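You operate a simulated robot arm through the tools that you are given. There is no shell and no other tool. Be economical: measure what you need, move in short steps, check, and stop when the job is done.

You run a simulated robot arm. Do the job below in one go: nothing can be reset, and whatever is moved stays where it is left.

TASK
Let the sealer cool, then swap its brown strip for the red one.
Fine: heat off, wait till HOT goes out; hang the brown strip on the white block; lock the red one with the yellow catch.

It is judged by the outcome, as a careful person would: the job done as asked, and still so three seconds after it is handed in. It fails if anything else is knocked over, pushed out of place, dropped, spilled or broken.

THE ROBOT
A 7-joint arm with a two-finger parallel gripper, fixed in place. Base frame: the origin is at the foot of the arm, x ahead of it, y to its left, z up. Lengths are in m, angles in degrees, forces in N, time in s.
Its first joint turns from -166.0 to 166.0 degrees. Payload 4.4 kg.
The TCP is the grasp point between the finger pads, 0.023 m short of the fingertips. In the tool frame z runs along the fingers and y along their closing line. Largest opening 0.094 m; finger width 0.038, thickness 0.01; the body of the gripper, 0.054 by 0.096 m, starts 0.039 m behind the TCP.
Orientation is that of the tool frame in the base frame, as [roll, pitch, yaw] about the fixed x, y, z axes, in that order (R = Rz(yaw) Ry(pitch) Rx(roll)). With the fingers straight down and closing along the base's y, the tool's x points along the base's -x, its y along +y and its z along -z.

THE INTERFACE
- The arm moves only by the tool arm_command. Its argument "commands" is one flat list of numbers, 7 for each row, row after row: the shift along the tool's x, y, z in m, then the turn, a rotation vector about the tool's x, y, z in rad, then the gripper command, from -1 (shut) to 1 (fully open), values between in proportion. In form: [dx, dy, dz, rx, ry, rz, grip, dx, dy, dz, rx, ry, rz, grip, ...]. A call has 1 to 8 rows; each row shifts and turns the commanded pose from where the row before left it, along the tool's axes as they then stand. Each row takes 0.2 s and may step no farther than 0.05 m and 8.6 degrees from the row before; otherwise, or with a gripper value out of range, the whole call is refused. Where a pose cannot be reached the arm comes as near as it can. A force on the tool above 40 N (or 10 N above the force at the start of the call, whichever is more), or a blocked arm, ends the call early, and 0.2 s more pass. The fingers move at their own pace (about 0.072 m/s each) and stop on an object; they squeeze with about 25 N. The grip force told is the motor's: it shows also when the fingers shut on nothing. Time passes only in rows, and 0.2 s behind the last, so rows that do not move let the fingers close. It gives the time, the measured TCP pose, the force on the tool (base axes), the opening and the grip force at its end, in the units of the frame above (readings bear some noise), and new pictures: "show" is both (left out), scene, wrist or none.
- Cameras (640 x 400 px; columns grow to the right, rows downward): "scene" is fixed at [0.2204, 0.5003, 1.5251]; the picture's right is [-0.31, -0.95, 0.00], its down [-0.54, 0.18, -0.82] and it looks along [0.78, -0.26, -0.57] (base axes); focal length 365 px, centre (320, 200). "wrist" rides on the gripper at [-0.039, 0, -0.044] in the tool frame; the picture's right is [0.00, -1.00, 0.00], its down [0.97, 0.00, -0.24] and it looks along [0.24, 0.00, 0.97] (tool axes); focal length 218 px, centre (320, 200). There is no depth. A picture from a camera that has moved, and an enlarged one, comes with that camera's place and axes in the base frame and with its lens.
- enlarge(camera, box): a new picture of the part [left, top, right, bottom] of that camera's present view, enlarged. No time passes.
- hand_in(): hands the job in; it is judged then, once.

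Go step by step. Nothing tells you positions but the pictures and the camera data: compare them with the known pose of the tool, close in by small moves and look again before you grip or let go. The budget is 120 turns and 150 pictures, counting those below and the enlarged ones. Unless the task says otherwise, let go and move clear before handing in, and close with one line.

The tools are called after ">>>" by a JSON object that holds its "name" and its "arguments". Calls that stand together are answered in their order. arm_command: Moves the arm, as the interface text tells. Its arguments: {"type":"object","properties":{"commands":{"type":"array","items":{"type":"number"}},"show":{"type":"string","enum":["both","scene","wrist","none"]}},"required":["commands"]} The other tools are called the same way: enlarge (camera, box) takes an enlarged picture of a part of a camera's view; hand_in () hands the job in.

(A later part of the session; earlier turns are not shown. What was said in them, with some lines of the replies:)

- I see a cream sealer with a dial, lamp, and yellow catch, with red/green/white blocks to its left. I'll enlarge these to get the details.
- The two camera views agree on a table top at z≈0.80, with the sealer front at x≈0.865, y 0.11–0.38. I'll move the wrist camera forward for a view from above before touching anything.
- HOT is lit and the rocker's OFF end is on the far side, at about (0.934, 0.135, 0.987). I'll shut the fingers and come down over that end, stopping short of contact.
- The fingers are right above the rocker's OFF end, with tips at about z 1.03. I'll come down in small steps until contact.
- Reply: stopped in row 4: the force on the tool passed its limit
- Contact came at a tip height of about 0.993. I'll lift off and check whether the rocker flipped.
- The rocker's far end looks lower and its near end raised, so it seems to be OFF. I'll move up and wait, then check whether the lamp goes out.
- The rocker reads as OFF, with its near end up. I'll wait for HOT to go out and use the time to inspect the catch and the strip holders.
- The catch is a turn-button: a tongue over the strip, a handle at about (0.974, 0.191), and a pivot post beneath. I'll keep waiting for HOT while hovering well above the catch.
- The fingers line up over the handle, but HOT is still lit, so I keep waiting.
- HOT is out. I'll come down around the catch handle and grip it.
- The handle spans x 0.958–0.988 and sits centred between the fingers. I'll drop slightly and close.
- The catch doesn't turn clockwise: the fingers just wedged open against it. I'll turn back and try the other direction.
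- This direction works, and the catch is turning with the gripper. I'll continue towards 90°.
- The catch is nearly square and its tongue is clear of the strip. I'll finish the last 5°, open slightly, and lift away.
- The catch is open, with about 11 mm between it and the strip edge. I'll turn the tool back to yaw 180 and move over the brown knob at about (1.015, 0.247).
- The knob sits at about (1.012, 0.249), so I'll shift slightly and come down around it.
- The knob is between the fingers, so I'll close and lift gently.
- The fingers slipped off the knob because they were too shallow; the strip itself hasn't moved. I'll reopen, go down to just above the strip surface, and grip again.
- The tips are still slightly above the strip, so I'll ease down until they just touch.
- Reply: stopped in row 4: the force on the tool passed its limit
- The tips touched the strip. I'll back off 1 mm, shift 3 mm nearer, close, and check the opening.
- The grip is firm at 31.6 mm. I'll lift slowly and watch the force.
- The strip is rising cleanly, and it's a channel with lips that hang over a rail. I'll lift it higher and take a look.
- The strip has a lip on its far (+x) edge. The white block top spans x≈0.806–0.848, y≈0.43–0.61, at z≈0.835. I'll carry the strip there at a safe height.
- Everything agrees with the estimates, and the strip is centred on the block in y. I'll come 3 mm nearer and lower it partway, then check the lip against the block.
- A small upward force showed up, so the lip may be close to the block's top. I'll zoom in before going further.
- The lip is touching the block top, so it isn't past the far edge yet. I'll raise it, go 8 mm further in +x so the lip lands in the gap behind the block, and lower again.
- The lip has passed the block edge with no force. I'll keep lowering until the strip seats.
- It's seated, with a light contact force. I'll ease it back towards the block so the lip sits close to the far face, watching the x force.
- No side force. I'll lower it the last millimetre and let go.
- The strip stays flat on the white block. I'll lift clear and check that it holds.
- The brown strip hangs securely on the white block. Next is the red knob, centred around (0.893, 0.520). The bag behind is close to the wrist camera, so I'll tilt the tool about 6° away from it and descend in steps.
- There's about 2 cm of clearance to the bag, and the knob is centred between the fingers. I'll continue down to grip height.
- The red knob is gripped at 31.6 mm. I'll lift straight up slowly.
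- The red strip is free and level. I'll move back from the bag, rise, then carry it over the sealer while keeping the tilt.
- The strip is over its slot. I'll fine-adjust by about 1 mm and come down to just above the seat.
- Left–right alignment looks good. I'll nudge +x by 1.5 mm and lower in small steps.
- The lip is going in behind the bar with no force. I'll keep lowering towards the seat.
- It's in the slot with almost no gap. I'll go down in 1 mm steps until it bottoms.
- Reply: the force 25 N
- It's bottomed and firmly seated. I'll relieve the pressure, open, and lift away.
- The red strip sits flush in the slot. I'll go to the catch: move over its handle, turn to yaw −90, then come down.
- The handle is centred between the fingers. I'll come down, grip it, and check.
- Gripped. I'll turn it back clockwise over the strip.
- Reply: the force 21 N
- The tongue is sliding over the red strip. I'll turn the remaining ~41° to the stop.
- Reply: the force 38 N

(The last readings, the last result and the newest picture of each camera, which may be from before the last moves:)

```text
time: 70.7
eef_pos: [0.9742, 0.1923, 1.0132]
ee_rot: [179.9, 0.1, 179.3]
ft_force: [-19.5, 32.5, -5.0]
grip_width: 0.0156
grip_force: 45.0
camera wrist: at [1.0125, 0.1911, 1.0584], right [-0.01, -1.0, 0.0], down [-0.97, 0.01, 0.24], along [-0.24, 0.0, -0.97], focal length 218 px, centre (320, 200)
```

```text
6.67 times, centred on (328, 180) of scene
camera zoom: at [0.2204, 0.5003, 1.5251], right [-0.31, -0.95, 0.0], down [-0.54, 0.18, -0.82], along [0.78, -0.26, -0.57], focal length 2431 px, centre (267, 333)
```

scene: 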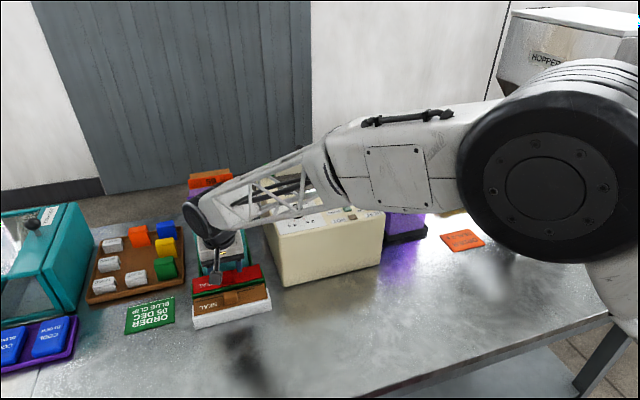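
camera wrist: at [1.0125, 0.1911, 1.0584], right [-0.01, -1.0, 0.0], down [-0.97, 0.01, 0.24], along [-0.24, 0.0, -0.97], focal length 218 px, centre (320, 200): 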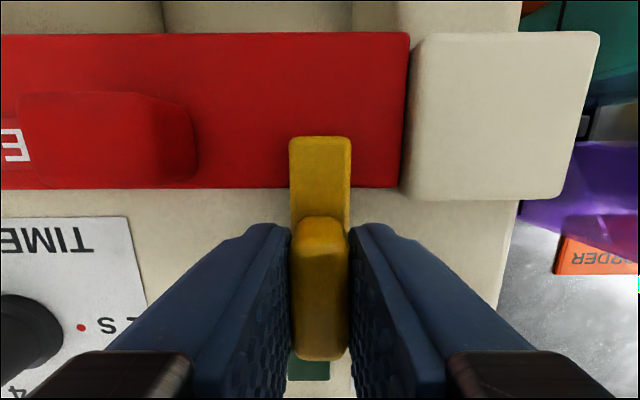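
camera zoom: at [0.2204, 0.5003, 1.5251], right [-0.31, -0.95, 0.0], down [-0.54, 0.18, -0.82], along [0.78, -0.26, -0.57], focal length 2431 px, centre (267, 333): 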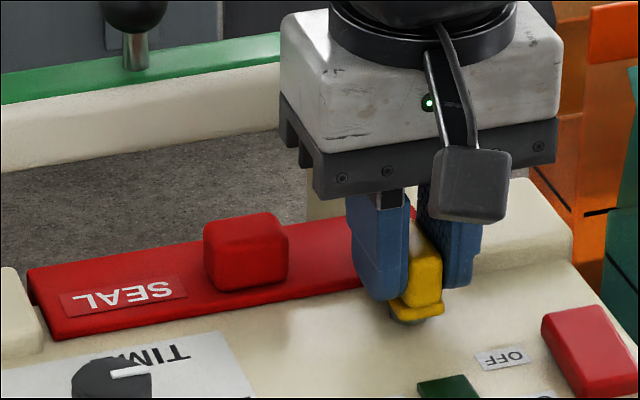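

The tongue now lies across the red strip, back at the original locked angle. I'll ease the side load, open slightly and lift away.

>>> {"name": "arm_command", "arguments": {"commands": [0.0008, 0.001, 0, 0, 0, 0, -1, 0, 0, 0, 0, 0, 0, -0.3, 0, 0, 0, 0, 0, 0, -0.3, 0, 0, -0.015, 0, 0, 0, -0.3, 0, 0, -0.03, 0, 0, 0, -0.3, 0.01, 0, -0.045, 0, 0, 0, -0.3, 0.02, 0, -0.04, 0, 0, 0, 0, 0.03, 0, -0.03, 0, 0, 0, 0], "show": "both"}}

>>> {"name": "enlarge", "arguments": {"camera": "scene", "box": [256, 150, 384, 230]}}

>>> {"name": "enlarge", "arguments": {"camera": "wrist", "box": [230, 30, 470, 180]}}

>>> {"name": "enlarge", "arguments": {"camera": "scene", "box": [170, 240, 290, 330]}}

```text
time: 72.5
eef_pos: [0.9125, 0.191, 1.1744]
ee_rot: [179.9, 0.1, 179.2]
ft_force: [1.0, 0.8, -1.0]
grip_width: 0.0469
grip_force: 0.1
camera wrist: at [0.9515, 0.1912, 1.2186], right [-0.01, -1.0, 0.0], down [-0.97, 0.01, 0.24], along [-0.24, 0.0, -0.97], focal length 218 px, centre (320, 200)
```

scene: 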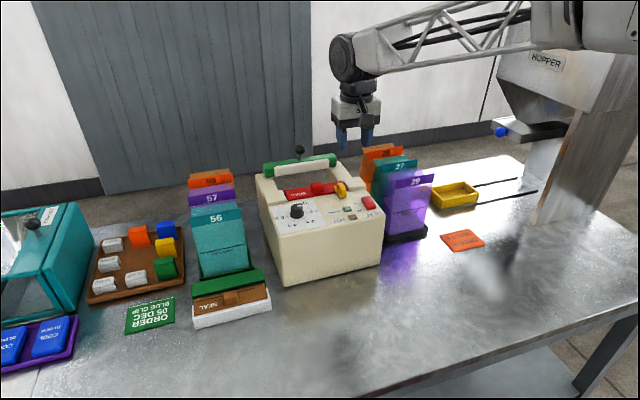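
wrist: 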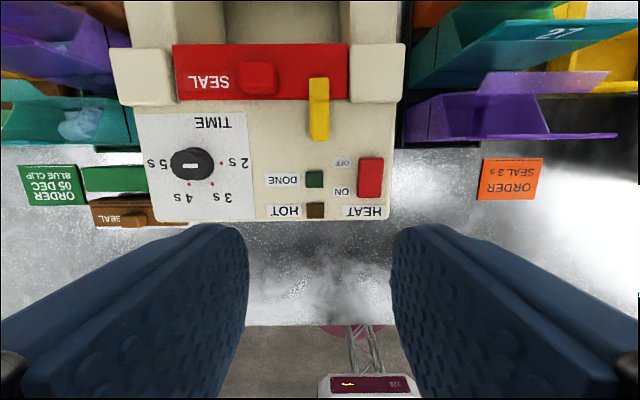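

```text
5.00 times, centred on (320, 190) of scene
camera zoom: at [0.2204, 0.5003, 1.5251], right [-0.31, -0.95, 0.0], down [-0.54, 0.18, -0.82], along [0.78, -0.26, -0.57], focal length 1823 px, centre (320, 250)
```

zoom: 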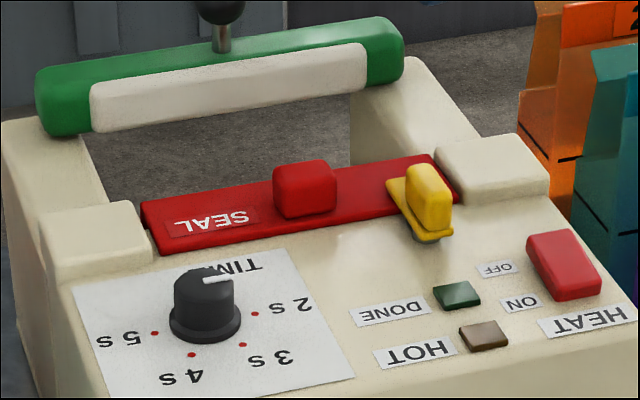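

```text
2.67 times, centred on (350, 105) of wrist
camera zoom: at [0.9515, 0.1912, 1.2186], right [-0.01, -1.0, 0.0], down [-0.97, 0.01, 0.24], along [-0.24, 0.0, -0.97], focal length 582 px, centre (240, 453)
```

zoom: 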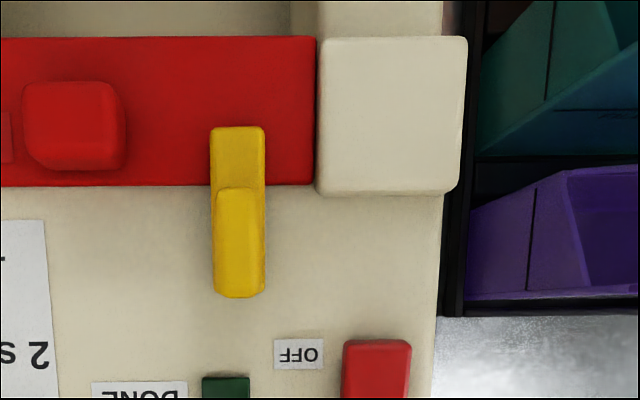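

```text
4.44 times, centred on (230, 285) of scene
camera zoom: at [0.2204, 0.5003, 1.5251], right [-0.31, -0.95, 0.0], down [-0.54, 0.18, -0.82], along [0.78, -0.26, -0.57], focal length 1620 px, centre (720, -178)
```

zoom: 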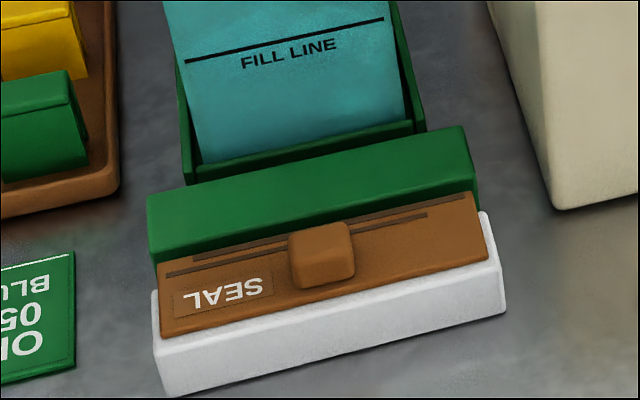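

Everything checks out: the heat is off and HOT is out, the red strip is seated with the catch across it, the brown strip is on the white block, and the arm is clear. I'm handing in.

>>> {"name": "hand_in", "arguments": {}}

```text
The job is handed in.
```

The sealer is switched off and cooled until HOT went out; the brown strip now hangs on the white block and the red one is locked in with the yellow catch.
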